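You operate a simulated robot arm through the tools that you are given. There is no shell and no other tool. Be economical: measure what you need, move in short steps, check, and stop when the job is done.

You run a simulated robot arm. Do the job below in one go: nothing can be reset, and whatever is moved stays where it is left.

TASK
Load the scored plate on the cart and wheel it to the yellow line.
Fine: it is in one of the sets marked 34 on the rack; brake the cart there.

Only the result counts: the job must be done as asked and must still hold three seconds after the hand-in. Knocking over, shifting, dropping, spilling or breaking anything else fails it.

THE ROBOT
A 6-joint arm with a two-finger gripper on a trunk, on a base that drives. Base frame: it is fixed to the floor where the robot stands at the start and does not move with it; the origin is under the middle of the robot, x ahead of it, y to its left, z up. Readings come in mm, degrees, newtons and seconds.
Its first joint turns from -166.0 to 166.0 degrees. Places, roughly: blue cart [-200, 1300, 400]; blue cart lever [0, 900, 800]; top of the blue cart [-200, 1400, 800]. Payload 2.54 kg.
The TCP is the grasp point between the finger pads, 30 mm short of the fingertips. In the tool frame z runs along the fingers and y along their closing line. The gripper opens to 116 mm. The gripper's body begins 95 mm behind the TCP.
Orientation is that of the tool frame in the base frame, as a unit quaternion [x, y, z, w]. With the fingers straight down and closing along the base's y, the tool's x points along the base's -x, its y along +y and its z along -z.

THE INTERFACE
- The arm moves only by the tool send_rows. Its argument "deltas" is text: rows parted by semicolons, each of 7 numbers parted by spaces: the shift along the tool's x, y, z in units of 100 mm (1.0 is 100 mm), then the turn, a rotation vector about the tool's x, y, z in units of 45 degrees (1.0 is 45 degrees), then the finger opening in mm, from 0 to 116. In form: tx ty tz rx ry rz fingers; .... A call has 1 to 12 rows; each row is the pose to reach, as a shift and turn from the pose commanded when the call began, along the tool's axes at that moment. A call with a number of a shift or a turn outside -1 to 1 is refused whole. Rows are played at 5 a second. More than 50 mm and 8.6 degrees between two rows, or a gripper value outside its range, and nothing of the call is played. A pose out of reach is approached as far as the arm can. The call stops where the force on the tool passes 90 N (or 10 N more than at its start, if that is more) or the arm is blocked; 0.2 s more then pass. Each finger travels about 72 mm/s and halts on what it meets, pressing with about 31 N; the grip force reading is that of the motor and also rises with nothing between the fingers. The clock runs only during rows and for 0.2 s after the last one: add rows that repeat a pose to give the fingers time. It gives the time, the measured TCP pose, the force on the tool (base axes), the opening and the grip force at its end, in the units of the frame above (readings bear some noise), with the torque about the TCP (base axes, N m) and any sound that the robot's microphone picked up, and new pictures: "show" is both (left out), scene, wrist or none.
- Cameras (640 x 400 px; columns grow to the right, rows downward): "scene" is now at [-64.3, 217.7, 1406.1]; the picture's right is [0.77, -0.64, 0.00], its down [-0.39, -0.47, -0.79] and it looks along [0.51, 0.61, -0.61] (base axes); focal length 214 px, centre (320, 200). "wrist" rides on the gripper at [69, -15, -122] in the tool frame; the picture's right is [0.21, 0.98, 0.00], its down [-0.83, 0.18, -0.53] and it looks along [-0.52, 0.11, 0.85] (tool axes); focal length 251 px, centre (320, 200).
- base_move(legs): drives the robot by 1 to 6 legs, each [ahead, left, turn to the left] in mm, mm and degrees, along the robot's own axes; the way and the turn of a leg run together, so that a leg with both is an arc; at most 1500 mm and 180 degrees a leg. The arm and the cameras ride along, it lands a little off, and it stops where it bumps. It gives what a move gives, and a new picture of the scene camera.
- head_to(pan, tilt): turns the head with the scene camera to pan (to the left, within 120 degrees either way) and tilt (down, from -29 to 69), counted from straight ahead of the robot. It gives what a move gives, and a new picture of the scene camera.
- point_at(camera, pixels): there is no depth. For up to 12 entries [column, row, z] of the newest picture of that camera ("zoom" is the newest enlarged one), the place [x, y] in the base frame at which the ray of that pixel passes the height z, good to about 2 mm. It takes no simulated time.
- inspect(camera, box): a new picture of the part [left, top, right, bottom] of that camera's present view, enlarged. It takes no simulated time.
- hand_in(): hands the job in; it is judged then, once.

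Work in short steps. Measure before you move; look again where a grasp or a placing could have gone wrong, and mend it. You have 80 turns and 260 pictures in all, those below and enlarged ones among them. Open the gripper and draw the arm clear of the work before you hand the job in, unless the task says otherwise; then end with one line.

The tools are called after "Call:" as a command line: name --argument value ..., lists and objects as JSON in quotes. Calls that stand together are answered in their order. send_rows: Moves the arm, as the interface text tells. Its arguments: {"type":"object","properties":{"deltas":{"type":"string"},"show":{"type":"string","enum":["both","scene","wrist","none"]}},"required":["deltas"]} The other tools are called the same way: base_move (legs) drives the base; head_to (pan, tilt) turns the head that bears the scene camera; point_at (camera, pixels) gives the place at which the rays of pixels pass given heights; inspect (camera, box) takes an enlarged picture of a part of a camera's view; hand_in () hands the job in.

At the start:

```text
time_s: 0.0
position: [41.4, 396.8, 1215.0]
tool_rot: [0.0, 1.0, 0.001, 0.0]
ft_force: [-0.1, 0.3, 0.3]
ft_torque: [0.0, -0.01, 0.01]
opening: 115.9
finger_force: 0.1
robot x, y, heading: [-0.9, -2.5, 0.2]
head pan, tilt: [50.2, 37.4]
```

scene: 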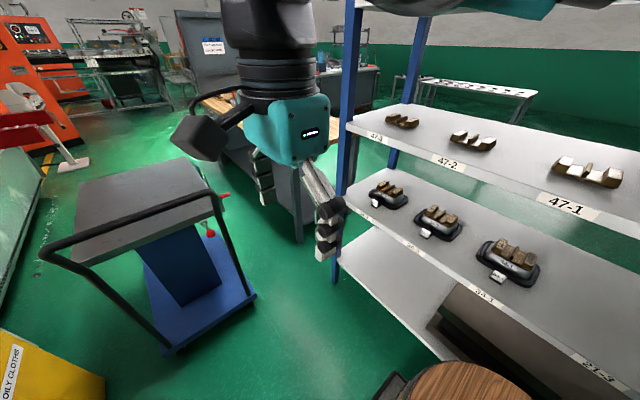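
wrist: 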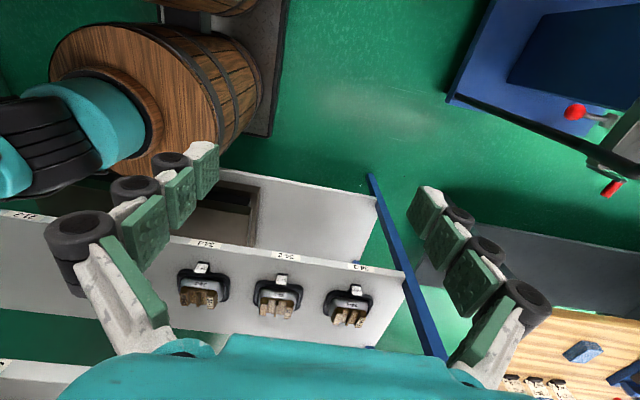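

The rack shows sets 34-x on the middle shelf around (385,195), (437,222), (507,262). I'll enlarge these and look at the cart.

Call:
inspect --camera "scene" --box '[340, 160, 580, 310]'

Call:
inspect --camera "wrist" --box '[160, 230, 400, 380]'

Call:
inspect --camera "scene" --box '[30, 140, 270, 360]'

```text
2.67 times, centred on (460, 235) of scene
```

zoom: 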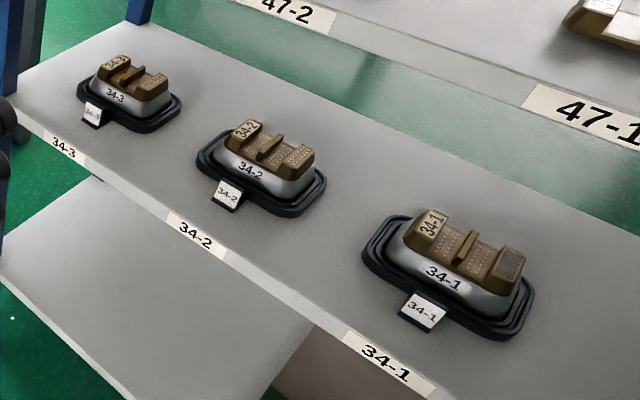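

```text
2.67 times, centred on (280, 305) of wrist
```

zoom: 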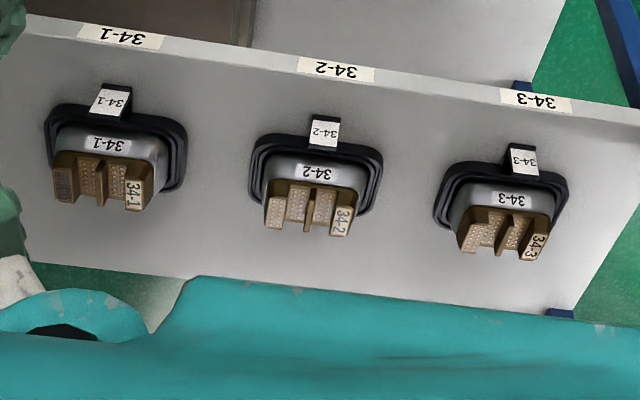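

```text
1.82 times, centred on (150, 250) of scene
```

zoom: 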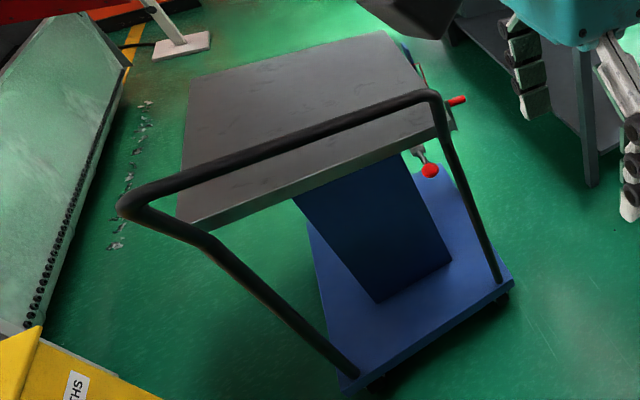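

Three sets: 34-1, 34-2, 34-3, each with tray, steel part, bronze top; 34-1 has a dark piece at one end. I'll look around for the yellow line and the cart, then approach the sets.

Call:
head_to --pan 100 --tilt 25

Call:
head_to --pan 70 --tilt 15

Call:
head_to --pan 10 --tilt 40

```text
time_s: 1.2
position: [39.8, 398.1, 1215.9]
tool_rot: [0.0, 1.0, 0.001, 0.0]
ft_force: [-0.1, 0.4, -1.1]
ft_torque: [-0.01, 0.02, 0.0]
opening: 116.1
finger_force: 0.0
robot x, y, heading: [-1.1, 2.9, 0.1]
head pan, tilt: [100.0, 25.0]
```

scene: 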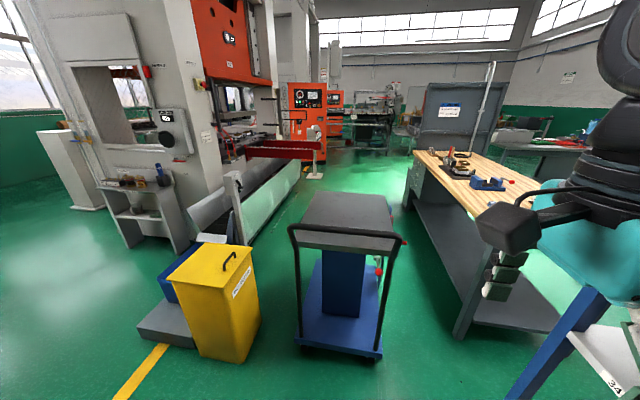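

```text
time_s: 2.1
position: [39.9, 396.8, 1216.0]
tool_rot: [0.0, 1.0, 0.001, 0.0]
ft_force: [0.2, -0.3, 0.0]
ft_torque: [-0.02, 0.01, 0.0]
opening: 116.1
finger_force: 0.1
robot x, y, heading: [-3.3, 1.6, 0.1]
head pan, tilt: [70.0, 15.0]
```

scene: 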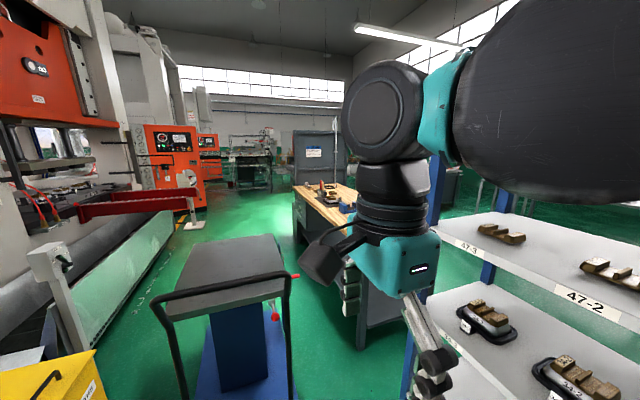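

```text
time_s: 3.4
position: [39.5, 396.1, 1215.7]
tool_rot: [0.0, 1.0, 0.001, 0.001]
ft_force: [-0.3, 0.3, 0.0]
ft_torque: [-0.02, 0.03, -0.02]
opening: 115.9
finger_force: 0.1
robot x, y, heading: [0.1, 1.3, 0.0]
head pan, tilt: [10.0, 40.0]
```

scene: 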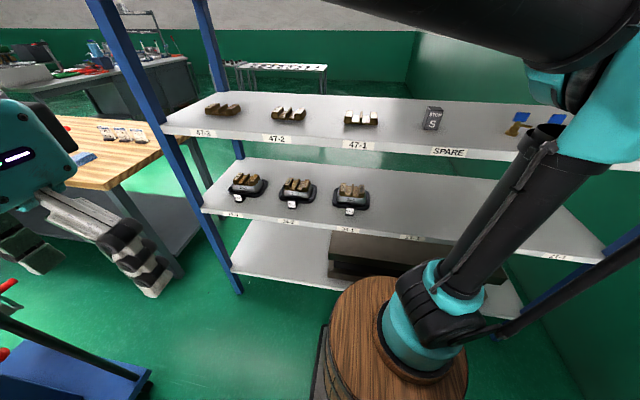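

I need detail on the yellow lines; the first one was near the bin, another near the red press frame. I turn back to see both and zoom.

Call:
point_at --camera "scene" --pixels '[[320, 205, 700], [350, 205, 700], [247, 185, 700], [297, 190, 700], [350, 192, 700], [385, 330, 700], [345, 212, 660], [290, 220, 660]]'

Call:
head_to --pan 85 --tilt 20

Call:
inspect --camera "scene" --box '[200, 120, 360, 220]'

Call:
head_to --pan 119 --tilt 40

```text
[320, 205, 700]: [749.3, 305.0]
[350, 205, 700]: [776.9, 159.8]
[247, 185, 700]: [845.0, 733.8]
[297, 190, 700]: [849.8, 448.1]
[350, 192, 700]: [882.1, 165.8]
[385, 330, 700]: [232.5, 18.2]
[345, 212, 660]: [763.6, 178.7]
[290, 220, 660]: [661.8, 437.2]
```

```text
time_s: 4.9
position: [39.3, 397.1, 1216.0]
tool_rot: [0.0, 1.0, 0.001, 0.0]
ft_force: [-0.2, 0.0, -0.2]
ft_torque: [0.03, -0.01, 0.01]
opening: 116.0
finger_force: 0.1
robot x, y, heading: [1.7, 1.8, -0.1]
head pan, tilt: [85.0, 20.0]
```

scene: 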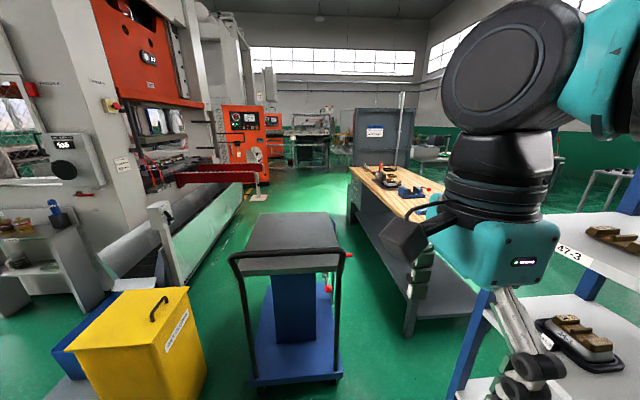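

```text
4.00 times, centred on (280, 170) of scene
```

zoom: 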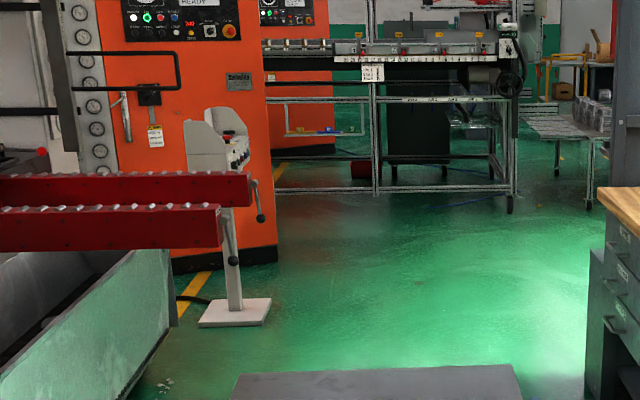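

```text
time_s: 5.9
position: [40.5, 397.5, 1214.6]
tool_rot: [0.0, 1.0, 0.001, 0.0]
ft_force: [-0.6, 0.1, -0.2]
ft_torque: [-0.01, 0.0, 0.0]
opening: 115.8
finger_force: 0.1
robot x, y, heading: [-2.7, -3.0, -0.0]
head pan, tilt: [119.0, 40.0]
```

scene: 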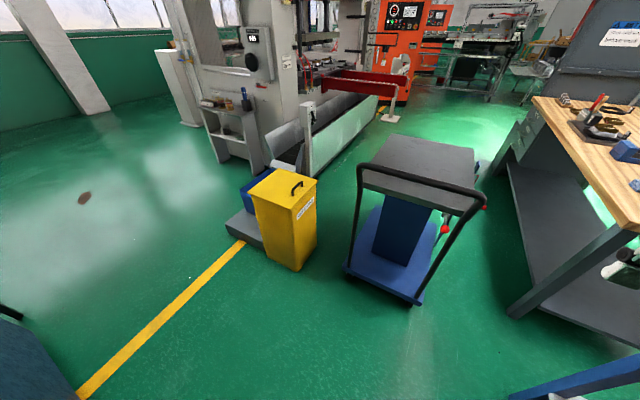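

The yellow line on the floor runs from (240,243) to (85,395) here. I measure it, the cart, and turn further to see other lines.

Call:
point_at --camera "scene" --pixels '[[240, 243, 0], [85, 395, 0], [160, 323, 0], [270, 250, 0], [300, 270, 0], [348, 272, 180], [415, 302, 180], [358, 168, 950], [484, 205, 950], [390, 135, 800], [475, 150, 800], [396, 119, 0]]'

Call:
head_to --pan 70 --tilt 55

Call:
head_to --pan -40 --tilt 35

Call:
head_to --pan -115 --tilt 35

```text
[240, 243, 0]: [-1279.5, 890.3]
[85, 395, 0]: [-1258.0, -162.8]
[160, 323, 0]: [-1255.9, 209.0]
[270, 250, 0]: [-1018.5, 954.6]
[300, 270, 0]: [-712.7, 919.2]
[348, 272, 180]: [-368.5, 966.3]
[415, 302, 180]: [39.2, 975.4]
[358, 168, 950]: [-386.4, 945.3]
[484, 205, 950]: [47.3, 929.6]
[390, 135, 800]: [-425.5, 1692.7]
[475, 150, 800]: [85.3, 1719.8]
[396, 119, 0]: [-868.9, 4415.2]
```

```text
time_s: 7.1
position: [40.6, 397.7, 1215.2]
tool_rot: [0.0, 1.0, 0.001, 0.0]
ft_force: [0.0, 0.0, -0.5]
ft_torque: [0.03, -0.02, 0.02]
opening: 115.7
finger_force: 0.1
robot x, y, heading: [-2.9, 3.9, 0.0]
head pan, tilt: [70.0, 55.0]
```

scene: 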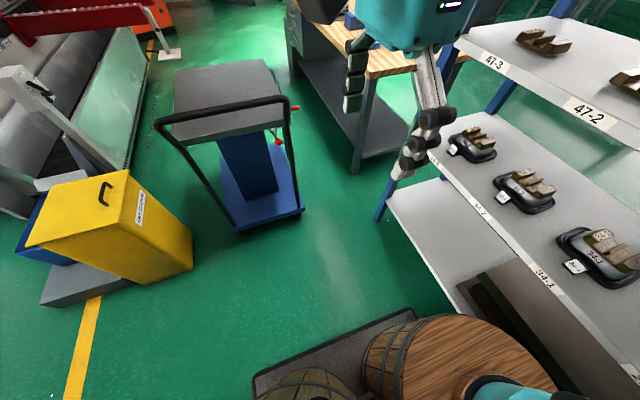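

```text
time_s: 8.9
position: [40.6, 397.7, 1215.1]
tool_rot: [-0.001, 1.0, 0.001, 0.001]
ft_force: [-0.5, 0.0, 0.2]
ft_torque: [-0.01, 0.02, -0.02]
opening: 116.2
finger_force: 0.0
robot x, y, heading: [-0.7, -1.5, -0.3]
head pan, tilt: [-40.0, 35.0]
```

scene: 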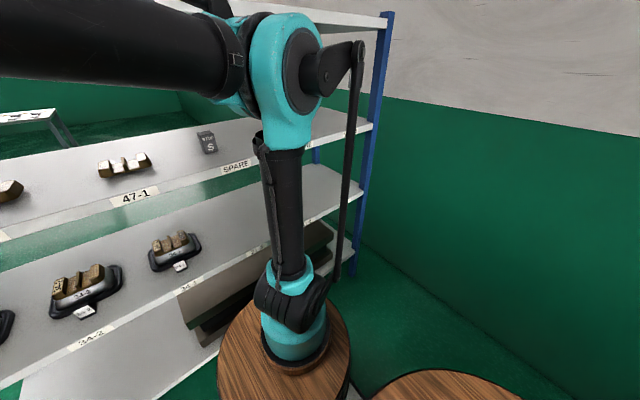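

```text
time_s: 10.4
position: [40.5, 396.8, 1214.6]
tool_rot: [0.0, 1.0, 0.001, -0.001]
ft_force: [0.0, 0.5, -0.7]
ft_torque: [0.0, 0.03, -0.01]
opening: 115.7
finger_force: 0.1
robot x, y, heading: [4.0, -1.4, -0.1]
head pan, tilt: [-115.0, 35.0]
```

scene: 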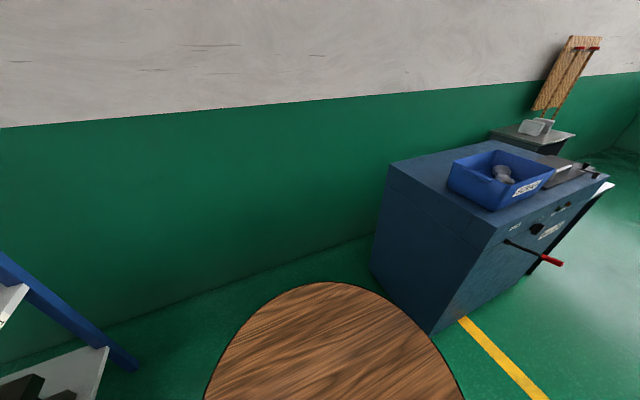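

The yellow line is at x≈-1260 (y from -160 to 890). Now I bring the wrist camera toward the three sets (tabs near [600,160,815]) for close inspection.

Call:
head_to --pan 25 --tilt 40

Call:
send_rows --deltas "-0.33 -0.2 0.07 0 0 0 116; -0.67 -0.4 0.13 0 0 0 116; -1 -0.6 0.2 0 0 0 116" --show "none"

Call:
send_rows --deltas "-0.33 -0.2 0.07 0 0 0 116; -0.67 -0.4 0.13 0 0 0 116; -1 -0.6 0.2 0 0 0 116" --show "none"

Call:
send_rows --deltas "-0.33 -0.2 0.07 0 0 0 116; -0.67 -0.4 0.13 0 0 0 116; -1 -0.6 0.2 0 0 0 116" --show "both"

```text
time_s: 12.7
position: [39.8, 396.9, 1215.3]
tool_rot: [0.0, 1.0, 0.0, 0.0]
ft_force: [-0.6, 0.0, 0.2]
ft_torque: [-0.01, -0.02, 0.0]
opening: 115.9
finger_force: 0.0
robot x, y, heading: [-0.0, 2.2, 0.3]
head pan, tilt: [25.0, 40.0]
```

scene: 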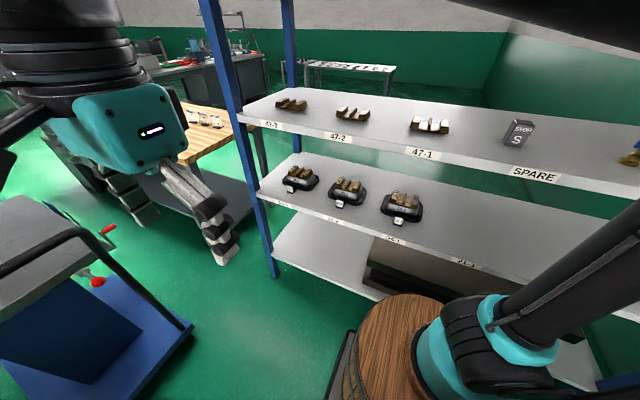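

```text
time_s: 13.4
position: [143.1, 335.3, 1193.5]
tool_rot: [-0.001, 1.0, 0.001, -0.001]
ft_force: [0.5, 0.3, 0.1]
ft_torque: [-0.04, -0.03, 0.02]
opening: 116.1
finger_force: 0.1
robot x, y, heading: [-1.0, 2.6, 0.3]
head pan, tilt: [25.0, 40.0]
```

```text
time_s: 14.2
position: [241.8, 275.7, 1174.7]
tool_rot: [0.0, 1.0, 0.001, 0.001]
ft_force: [0.1, -0.2, 0.1]
ft_torque: [-0.08, -0.03, 0.01]
opening: 116.1
finger_force: 0.0
robot x, y, heading: [0.2, 2.3, 0.3]
head pan, tilt: [25.0, 40.0]
```

```text
time_s: 15.1
position: [341.3, 217.8, 1151.6]
tool_rot: [0.0, 1.0, 0.0, 0.0]
ft_force: [-0.9, -0.2, 1.1]
ft_torque: [0.03, -0.03, 0.02]
opening: 116.0
finger_force: 0.2
robot x, y, heading: [3.4, -2.3, -0.1]
head pan, tilt: [25.0, 40.0]
```

scene: 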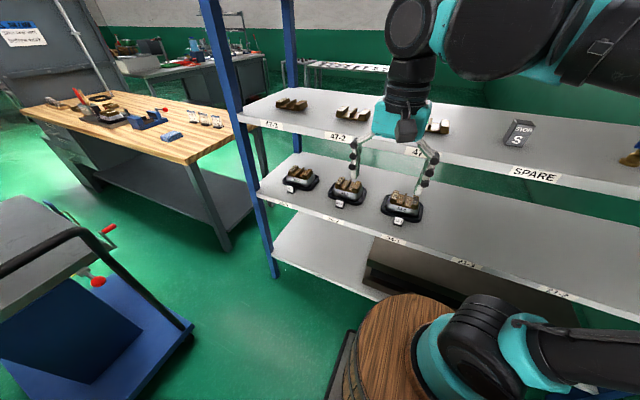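
wrist: 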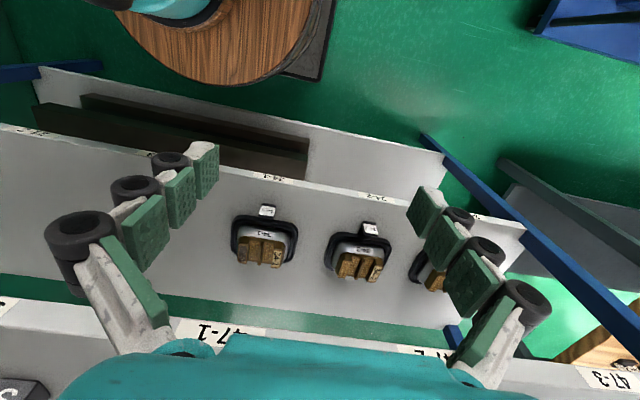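

The wrist now sees 34-1 at (262,243) and 34-2 at (358,255). I enlarge them.

Call:
inspect --camera "wrist" --box '[215, 195, 310, 285]'

Call:
inspect --camera "wrist" --box '[310, 205, 460, 300]'

Call:
inspect --camera "scene" --box '[270, 150, 430, 240]'

Call:
inspect --camera "scene" --box '[50, 70, 240, 170]'

```text
4.44 times, centred on (262, 240) of wrist
```

zoom: 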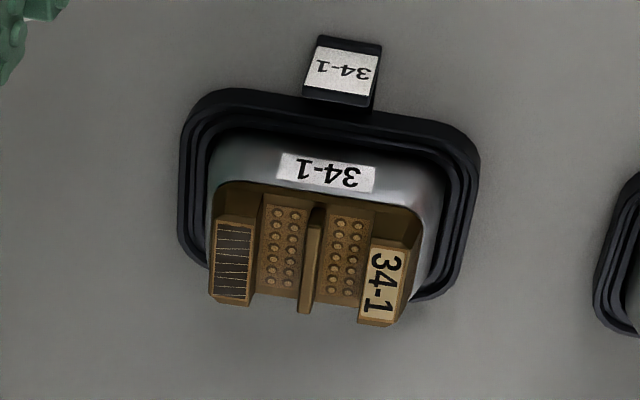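

```text
4.21 times, centred on (385, 252) of wrist
```

zoom: 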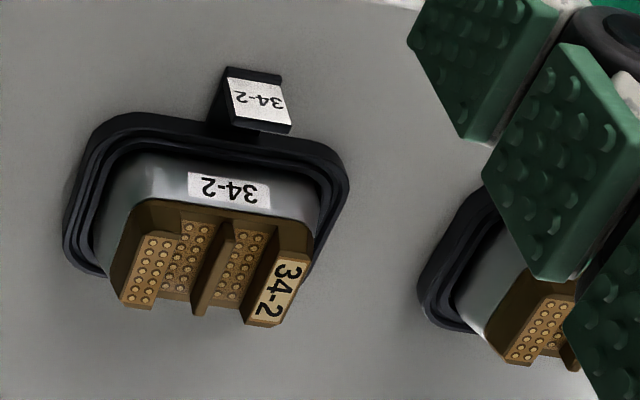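

```text
4.00 times, centred on (350, 195) of scene
```

zoom: 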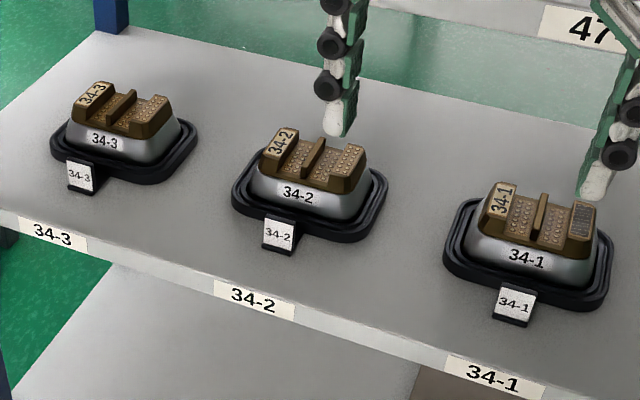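

```text
3.37 times, centred on (145, 120) of scene
```

zoom: 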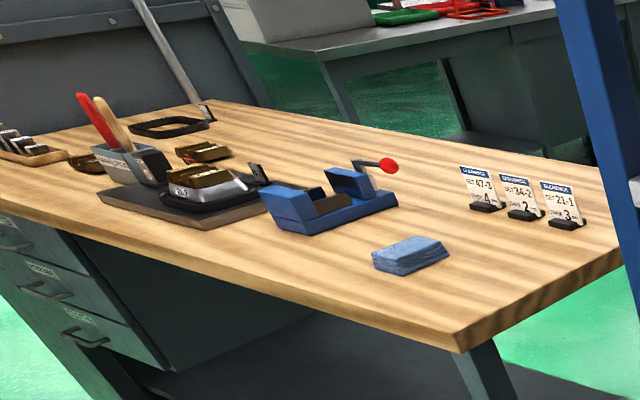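

34-1's bronze piece has a hatched (scored) end field; 34-2 and 34-3 look plainly dimpled. The bench has loose parts and cards; I zoom to learn what a set is made of.

Call:
inspect --camera "scene" --box '[180, 112, 240, 142]'

Call:
inspect --camera "scene" --box '[45, 85, 175, 145]'

Call:
inspect --camera "scene" --box '[270, 90, 470, 140]'

Call:
inspect --camera "scene" --box '[280, 160, 320, 195]'

```text
10.67 times, centred on (210, 127) of scene
```

zoom: 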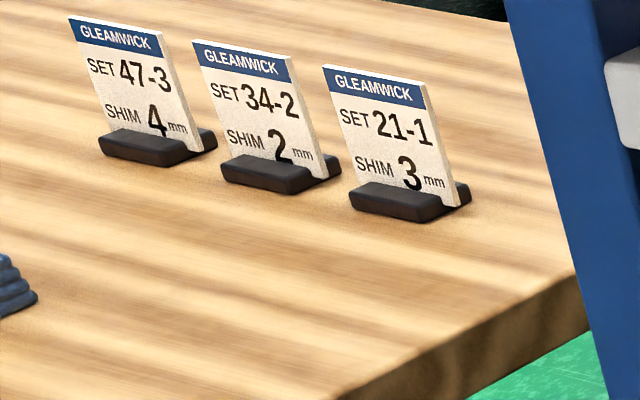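

```text
4.92 times, centred on (110, 115) of scene
```

zoom: 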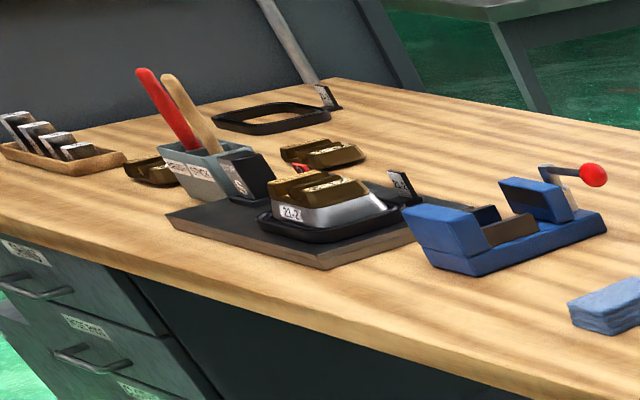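

```text
3.20 times, centred on (370, 115) of scene
```

zoom: 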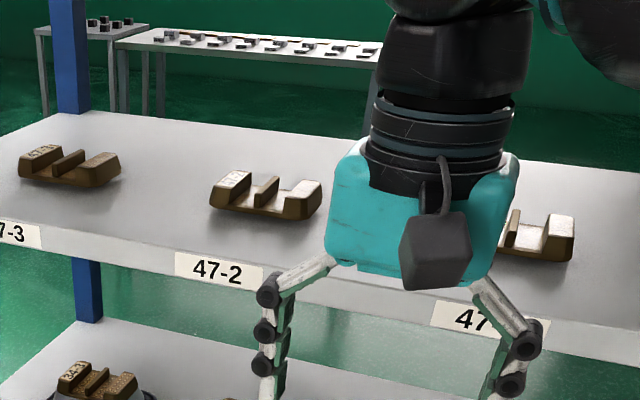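

```text
11.43 times, centred on (300, 178) of scene
```

zoom: 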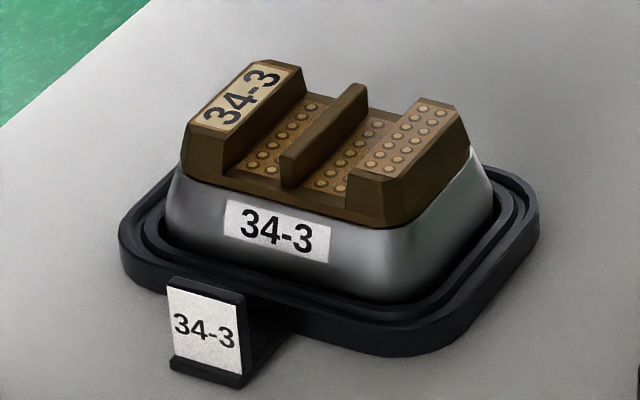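

A set is black seat + steel half + bronze plate with a central fin; the scored bronze is 34-1's. I measure shelf edges and the set positions.

Call:
point_at --camera "scene" --pixels '[[340, 136, 1050], [340, 136, 1100], [340, 136, 1150], [398, 221, 815], [396, 237, 790], [396, 237, 810], [400, 192, 860], [400, 192, 880], [520, 120, 1100]]'

Call:
point_at --camera "wrist" --pixels '[[400, 349, 1050], [400, 349, 1100], [400, 349, 1150], [267, 211, 815], [265, 177, 790], [265, 177, 810], [262, 257, 860], [262, 257, 880]]'

Call:
inspect --camera "scene" --box '[240, 100, 440, 240]'

Call:
inspect --camera "wrist" --box '[180, 160, 480, 360]'

```text
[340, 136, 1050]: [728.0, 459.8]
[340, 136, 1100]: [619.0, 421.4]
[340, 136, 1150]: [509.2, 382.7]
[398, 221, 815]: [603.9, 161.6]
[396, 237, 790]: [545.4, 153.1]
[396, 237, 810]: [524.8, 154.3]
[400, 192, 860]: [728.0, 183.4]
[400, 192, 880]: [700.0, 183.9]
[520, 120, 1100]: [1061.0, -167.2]
```

```text
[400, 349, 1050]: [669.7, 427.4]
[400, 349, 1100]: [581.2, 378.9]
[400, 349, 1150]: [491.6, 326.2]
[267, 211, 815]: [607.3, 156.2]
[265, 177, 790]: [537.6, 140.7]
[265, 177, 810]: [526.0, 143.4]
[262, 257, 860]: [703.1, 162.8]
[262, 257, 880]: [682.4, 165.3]
```

```text
2.86 times, centred on (340, 170) of scene
```

zoom: 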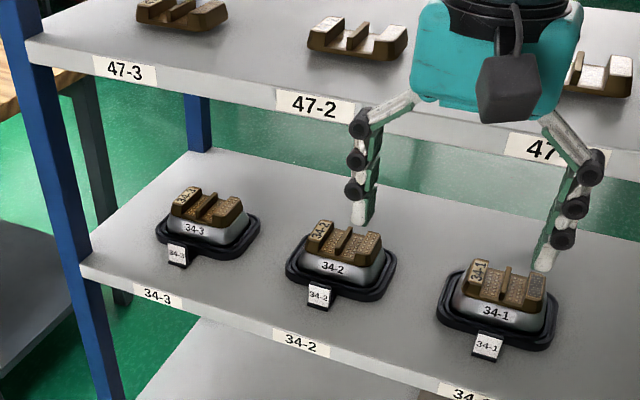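

```text
2.00 times, centred on (330, 260) of wrist
```

zoom: 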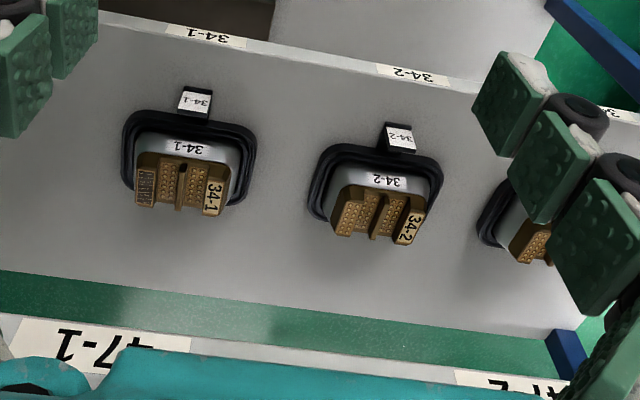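

Rack edge is x≈530, mid shelf top z≈810, upper shelf around z≈1130, so 34-1 (around x≈690, y≈160) sits under the upper shelf and must be reached from the front with a tilted tool. I pitch the tool 45° forward while moving to about [441,160,1051].

Call:
send_rows --deltas "-0.17 -0.1 0.17 0 -0.17 0 116; -0.33 -0.2 0.33 0 -0.33 0 90; -0.5 -0.3 0.5 0 -0.5 0 60; -0.67 -0.4 0.67 0 -0.67 0 40; -0.83 -0.5 0.83 0 -0.83 0 40; -1 -0.58 1 0 -1 0 40; -1 -0.58 1 0 -1 0 40" --show "both"

```text
time_s: 16.6
position: [440.4, 158.2, 1055.0]
tool_rot: [0.001, 0.924, 0.001, 0.383]
ft_force: [-0.1, 0.1, -0.2]
ft_torque: [-0.01, -0.01, -0.01]
opening: 40.0
finger_force: 0.0
robot x, y, heading: [2.5, 1.6, 0.1]
head pan, tilt: [25.0, 40.0]
```

scene: 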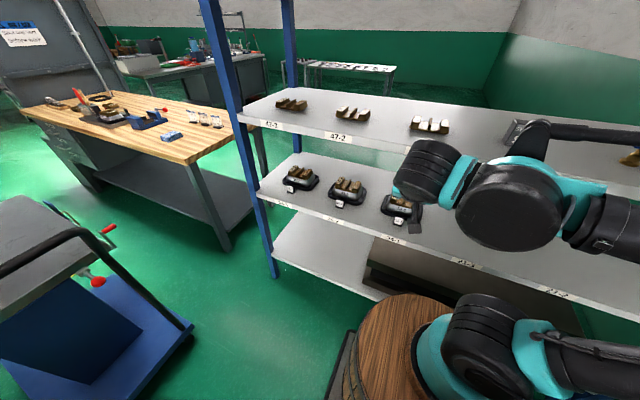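
wrist: 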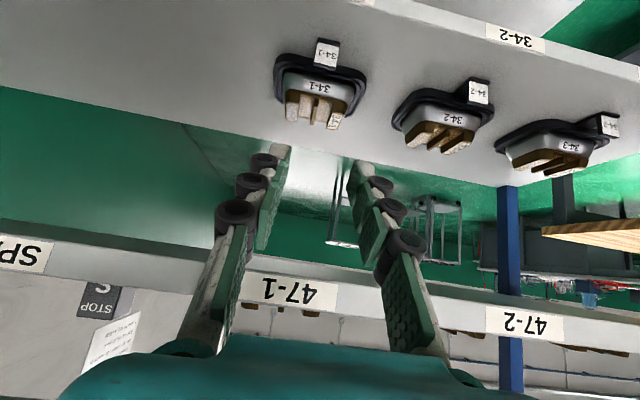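

Upper shelf front edge computes to z≈1094–1134. I enlarge 34-1 to get fin and slot geometry.

Call:
inspect --camera "wrist" --box '[265, 30, 385, 140]'

Call:
inspect --camera "wrist" --box '[275, 80, 355, 135]'

```text
3.64 times, centred on (325, 85) of wrist
```

zoom: 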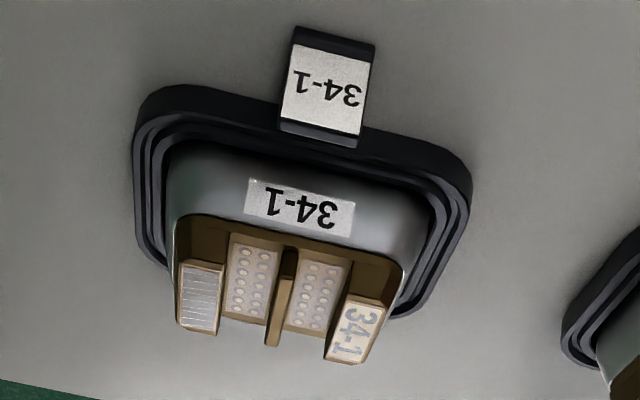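

```text
7.27 times, centred on (315, 108) of wrist
```

zoom: 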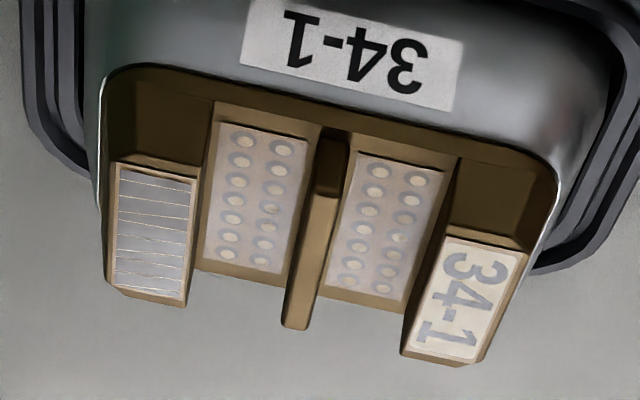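

Two-view triangulation puts 34-1's fin at x≈684–747, y≈155, top z≈845–860. I close in to about [580,155,940] with pitch 52° for a better measurement.

Call:
send_rows --deltas "-0.05 0 0.45 0 -0.08 0 40; -0.09 -0.02 0.9 0 -0.155 0 40" --show "none"

Call:
send_rows --deltas "0.01 0 0.45 0 0 0 40; 0.018 -0.015 0.9 0 0 0 40; 0.018 -0.015 0.9 0 0 0 40" --show "both"

Call:
inspect --camera "wrist" --box '[200, 0, 440, 150]'

```text
time_s: 17.2
position: [508.5, 159.0, 997.6]
tool_rot: [0.001, 0.899, 0.0, 0.438]
ft_force: [0.6, 0.1, -0.3]
ft_torque: [-0.02, -0.03, 0.01]
opening: 39.9
finger_force: 0.0
robot x, y, heading: [1.8, 1.0, -0.2]
head pan, tilt: [25.0, 40.0]
```

```text
time_s: 18.1
position: [582.3, 157.8, 942.2]
tool_rot: [0.001, 0.899, 0.0, 0.438]
ft_force: [-0.2, -0.9, 0.1]
ft_torque: [0.03, -0.03, 0.0]
opening: 40.2
finger_force: 0.1
robot x, y, heading: [2.5, 1.4, 0.2]
head pan, tilt: [25.0, 40.0]
```

scene: 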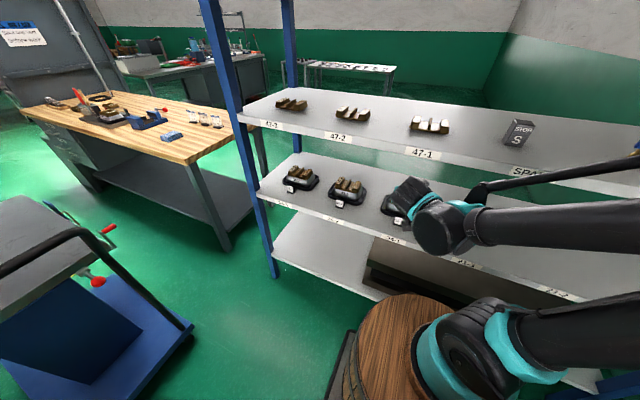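
wrist: 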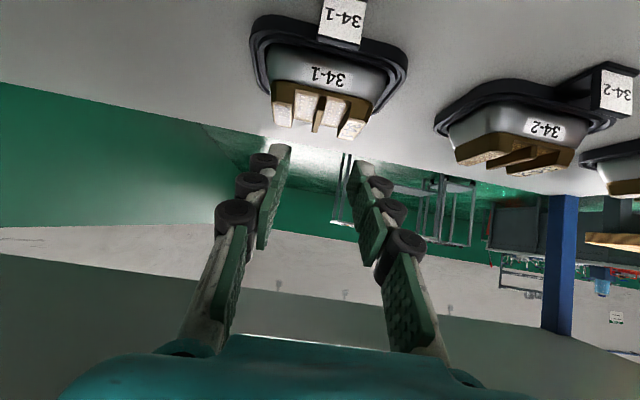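

```text
2.67 times, centred on (320, 75) of wrist
```

zoom: 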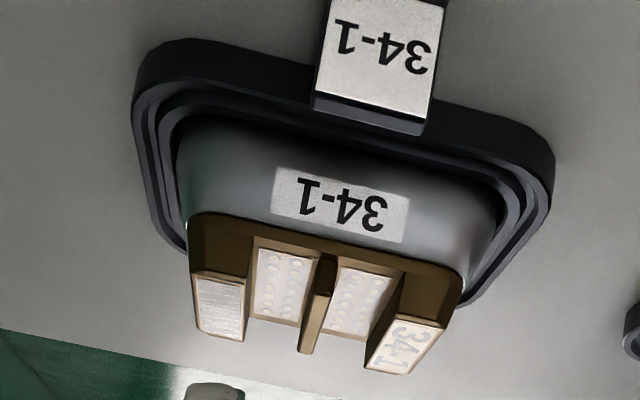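

Refined: fin top at x 681–743, y≈155, z≈847; slot floor ≈832; slots ≈23 mm each side of a ≈7 mm fin. I go to a hover with the fingertips just over the fin, opening 22 mm.

Call:
send_rows --deltas "-0.08 -0.01 0.3 0 0 0 30; -0.163 -0.02 0.59 0 0 0 22" --show "none"

Call:
send_rows --deltas "-0.08 -0.00 0.3 0 0 0 22; -0.163 -0.005 0.57 0 0 0 22; -0.163 -0.005 0.57 0 0 0 22" --show "both"

Call:
inspect --camera "wrist" --box '[200, 50, 440, 200]'

```text
time_s: 18.6
position: [641.1, 155.1, 916.1]
tool_rot: [0.001, 0.899, 0.001, 0.438]
ft_force: [-1.8, -0.3, 0.1]
ft_torque: [0.0, -0.01, -0.02]
opening: 21.9
finger_force: 0.0
robot x, y, heading: [-0.9, -2.4, 0.0]
head pan, tilt: [25.0, 40.0]
```

```text
time_s: 19.4
position: [694.8, 154.7, 891.5]
tool_rot: [0.0, 0.899, 0.001, 0.437]
ft_force: [-1.0, 0.2, 0.4]
ft_torque: [0.0, 0.0, -0.01]
opening: 22.2
finger_force: 0.0
robot x, y, heading: [-3.2, 0.7, 0.1]
head pan, tilt: [25.0, 40.0]
```

scene: 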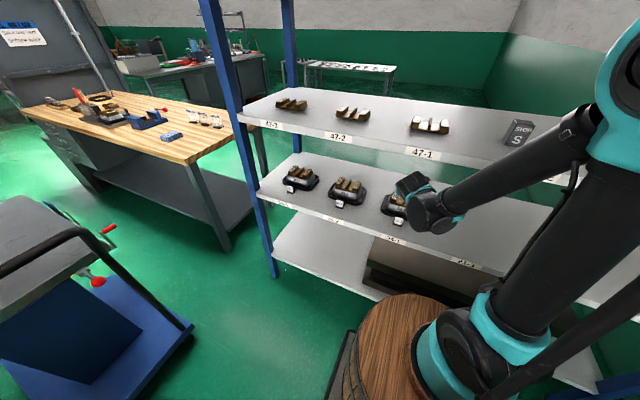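
wrist: 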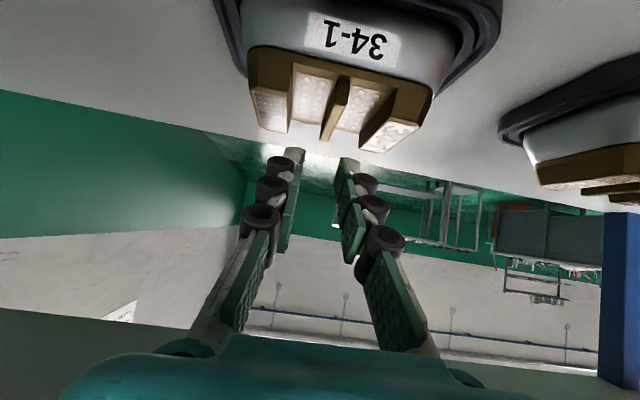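

```text
2.67 times, centred on (320, 125) of wrist
```

zoom: 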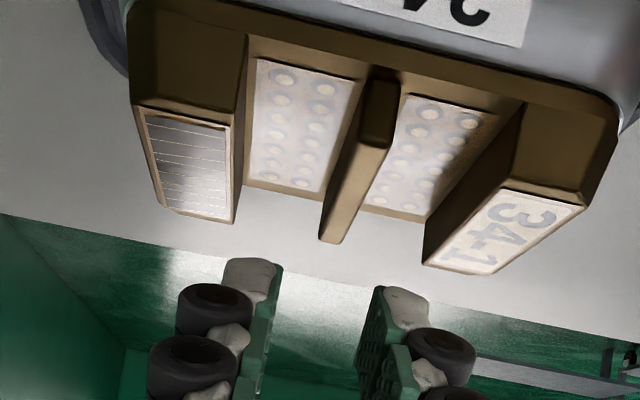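

Fingers straddle the fin (fin at x 681–743, y≈155.6, top z≈846). I lower 29 mm vertically, then close on the fin.

Call:
send_rows --deltas "0.118 0.01 0.093 0 0 0 22; 0.18 0.01 0.14 0 0 0 22; 0.229 0.01 0.179 0 0 0 22; 0.229 0.01 0.179 0 0 0 22" --show "both"

Call:
inspect --camera "wrist" --box '[200, 50, 440, 200]'

```text
time_s: 20.4
position: [692.0, 155.6, 866.2]
tool_rot: [0.001, 0.899, 0.001, 0.438]
ft_force: [-1.0, 0.6, 0.7]
ft_torque: [0.01, -0.03, 0.03]
opening: 21.9
finger_force: 0.1
robot x, y, heading: [1.5, 0.2, 0.2]
head pan, tilt: [25.0, 40.0]
```

scene: 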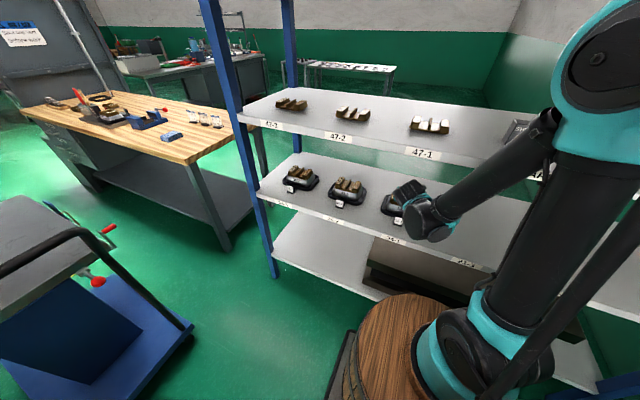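
wrist: 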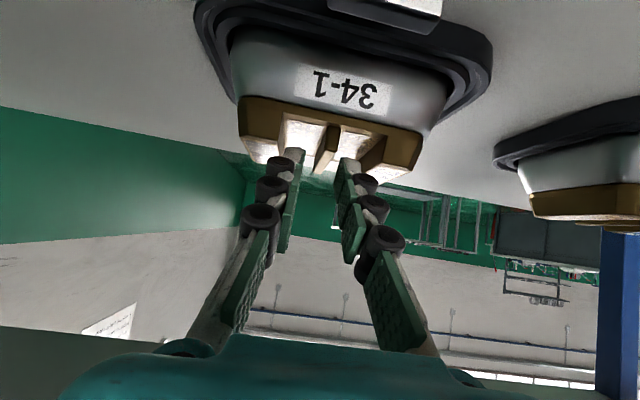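

```text
2.67 times, centred on (320, 125) of wrist
```

zoom: 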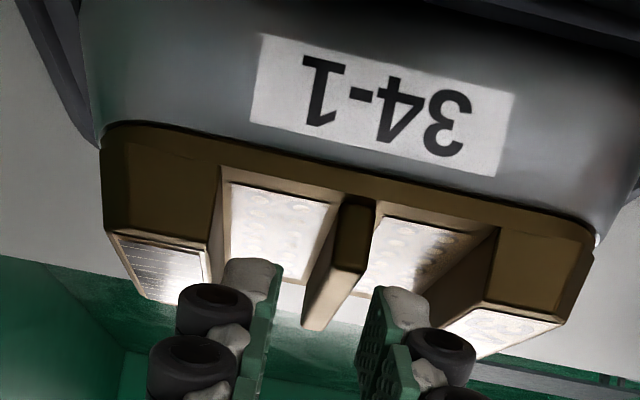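

Tips are in the slots at both sides of the fin with no contact force. I lower 4 mm more and close.

Call:
send_rows --deltas "0.031 0 0.025 0 0 0 22; 0.031 0 0.025 0 0 0 22; 0.031 0 0.025 0 0 0 0; 0.031 0 0.025 0 0 0 0; 0.031 0 0.025 0 0 0 0" --show "wrist"

Call:
inspect --camera "wrist" --box '[200, 50, 440, 200]'

```text
time_s: 21.6
position: [691.6, 154.8, 860.9]
tool_rot: [0.001, 0.899, 0.0, 0.438]
ft_force: [0.1, 1.2, -0.3]
ft_torque: [-0.02, -0.13, 0.09]
opening: 7.7
finger_force: 31.3
robot x, y, heading: [1.2, -1.5, 0.0]
head pan, tilt: [25.0, 40.0]
```

wrist: 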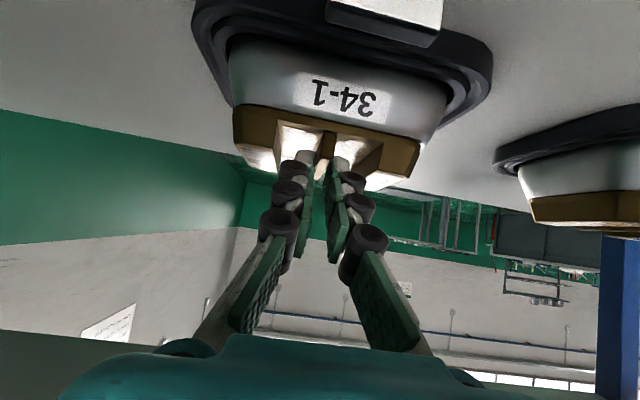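

```text
2.67 times, centred on (320, 125) of wrist
```

zoom: 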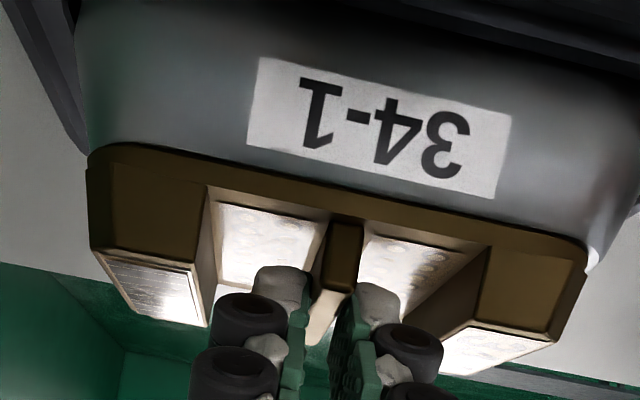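

Holding the 7.7 mm fin at 31 N. I lift straight up 25 mm slowly and check whether the bronze plate comes away by itself.

Call:
send_rows --deltas "-0.04 0 -0.03 0 0 0 0; -0.079 0 -0.062 0 0 0 0; -0.14 0 -0.11 0 0 0 0; -0.197 0 -0.154 0 0 0 0; -0.197 0 -0.154 0 0 0 0" --show "both"

Call:
inspect --camera "wrist" --box '[160, 0, 480, 200]'

Call:
inspect --camera "scene" --box '[340, 150, 500, 250]'

```text
time_s: 22.9
position: [693.1, 153.7, 888.0]
tool_rot: [0.0, 0.899, 0.002, 0.437]
ft_force: [-0.8, -1.0, -4.7]
ft_torque: [-0.02, 0.14, -0.02]
opening: 7.3
finger_force: 30.8
robot x, y, heading: [-1.2, 0.1, -0.0]
head pan, tilt: [25.0, 40.0]
```

scene: 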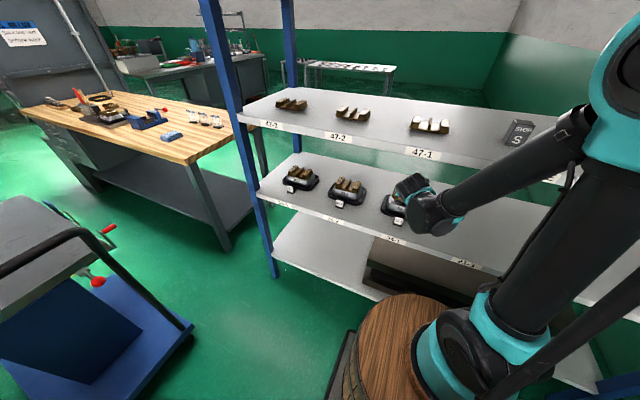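
wrist: 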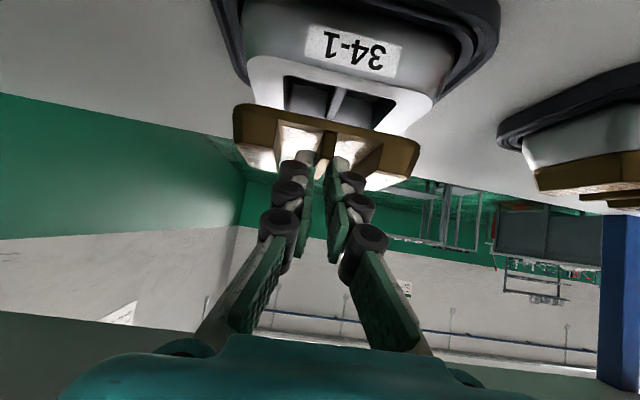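

```text
2.00 times, centred on (320, 100) of wrist
```

zoom: 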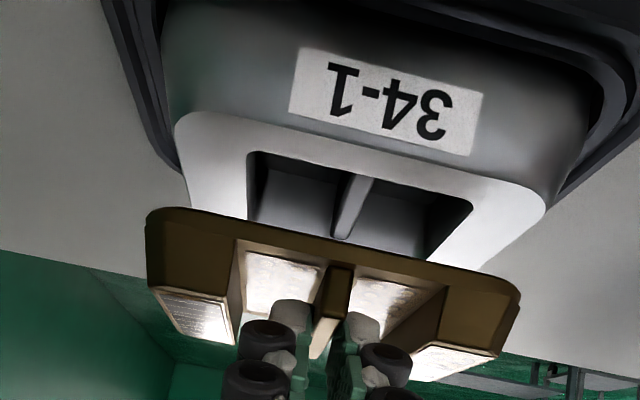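

```text
4.00 times, centred on (420, 200) of scene
```

zoom: 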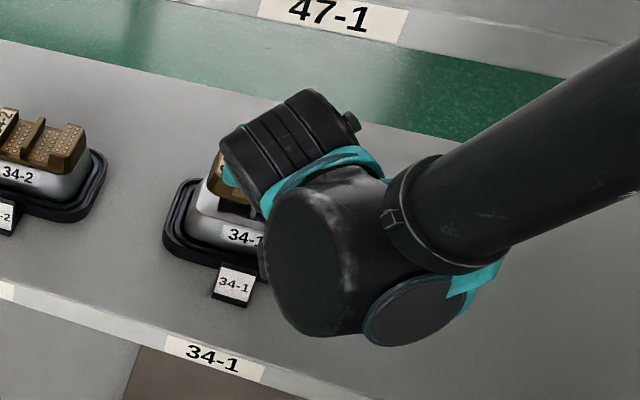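

The bronze plate came away alone (≈0.45 kg), steel half stays put. I lift 12 mm more and back the base straight out by 350 mm.

Call:
send_rows --deltas "-0.05 0 -0.037 0 0 0 0; -0.095 0 -0.074 0 0 0 0" --show "none"

Call:
base_move --legs '[[-350, 0, 0]]'

Call:
inspect --camera "wrist" --box '[0, 0, 640, 400]'

Call:
head_to --pan 80 --tilt 60

```text
time_s: 23.4
position: [691.5, 153.8, 899.9]
tool_rot: [0.001, 0.899, 0.001, 0.438]
ft_force: [-0.6, 1.2, -5.0]
ft_torque: [-0.02, 0.15, -0.02]
opening: 7.7
finger_force: 31.3
robot x, y, heading: [0.5, 1.2, -0.1]
head pan, tilt: [25.0, 40.0]
```

```text
time_s: 25.8
position: [335.6, 151.9, 899.2]
tool_rot: [0.002, 0.899, 0.0, 0.438]
ft_force: [0.7, -0.2, -5.9]
ft_torque: [-0.03, 0.14, -0.01]
opening: 7.5
finger_force: 31.2
robot x, y, heading: [-356.8, -0.3, 0.1]
head pan, tilt: [25.0, 40.0]
```

scene: 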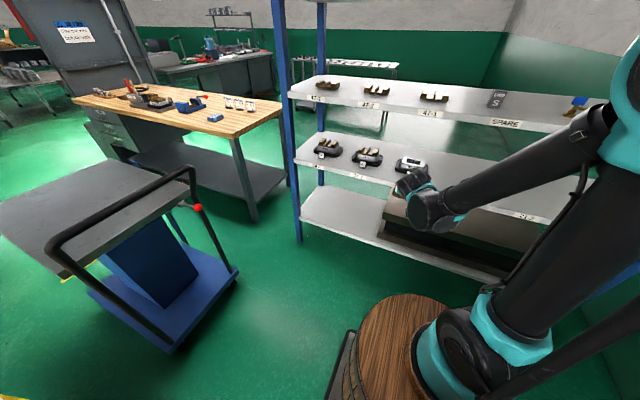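

```text
1.00 times, centred on (320, 200) of wrist (not enlarged: the box is as wide or as high as the picture)
```

zoom: 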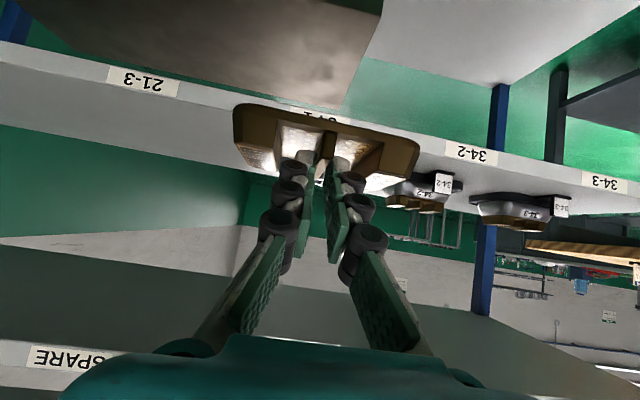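

```text
time_s: 27.0
position: [334.3, 151.6, 898.0]
tool_rot: [0.003, 0.899, 0.0, 0.438]
ft_force: [-1.0, 0.4, -4.8]
ft_torque: [0.03, 0.15, 0.01]
opening: 7.7
finger_force: 31.4
robot x, y, heading: [-358.8, 3.3, -0.1]
head pan, tilt: [80.0, 60.0]
```

scene: 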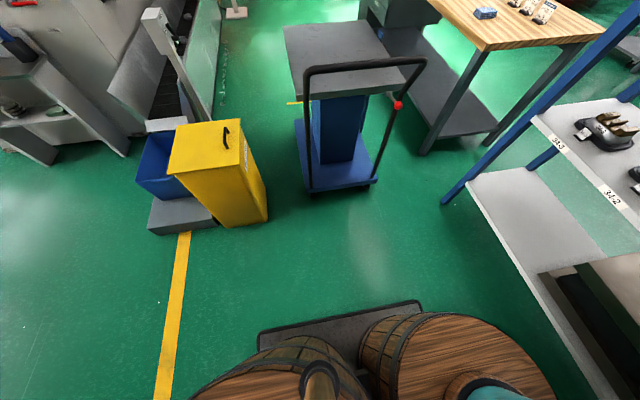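

There is also a yellow mark behind the cart at (293,102). I enlarge and measure it along with the cart and my pallet edge.

Call:
inspect --camera "scene" --box '[220, 0, 440, 210]'

Call:
point_at --camera "scene" --pixels '[[288, 103, 0], [301, 103, 0], [183, 235, 0], [160, 395, 0], [258, 340, 100], [418, 303, 100], [395, 104, 800], [285, 28, 800], [292, 95, 800], [408, 84, 800], [305, 68, 950], [425, 62, 950]]'

Call:
head_to --pan 90 --tilt 35

```text
1.90 times, centred on (330, 105) of scene
```

zoom: 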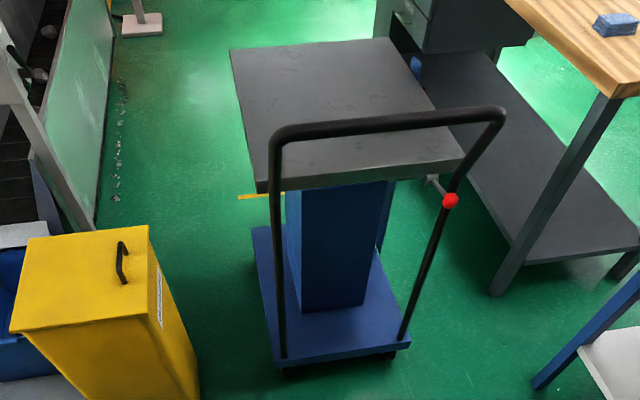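

```text
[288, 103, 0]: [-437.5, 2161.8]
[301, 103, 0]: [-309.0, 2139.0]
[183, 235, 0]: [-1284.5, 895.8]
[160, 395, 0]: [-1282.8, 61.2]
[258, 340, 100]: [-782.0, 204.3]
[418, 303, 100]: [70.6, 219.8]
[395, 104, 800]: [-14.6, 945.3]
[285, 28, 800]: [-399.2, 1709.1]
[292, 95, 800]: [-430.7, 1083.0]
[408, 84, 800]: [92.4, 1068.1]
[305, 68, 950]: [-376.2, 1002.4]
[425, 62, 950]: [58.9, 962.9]
```

```text
time_s: 27.9
position: [335.3, 150.6, 898.8]
tool_rot: [0.003, 0.899, -0.001, 0.437]
ft_force: [-0.8, 0.5, -4.7]
ft_torque: [0.04, 0.16, 0.02]
opening: 7.3
finger_force: 31.0
robot x, y, heading: [-357.7, -2.9, 0.2]
head pan, tilt: [90.0, 35.0]
```

scene: 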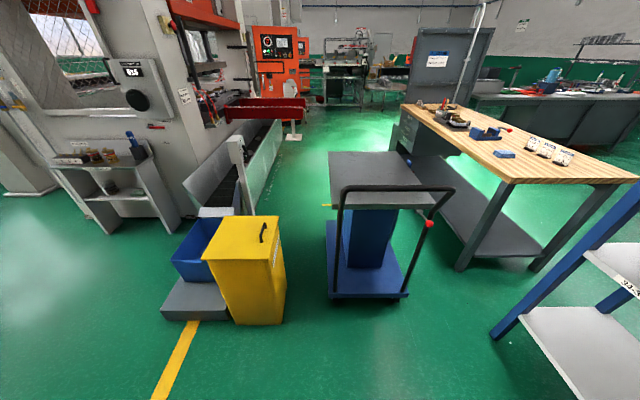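

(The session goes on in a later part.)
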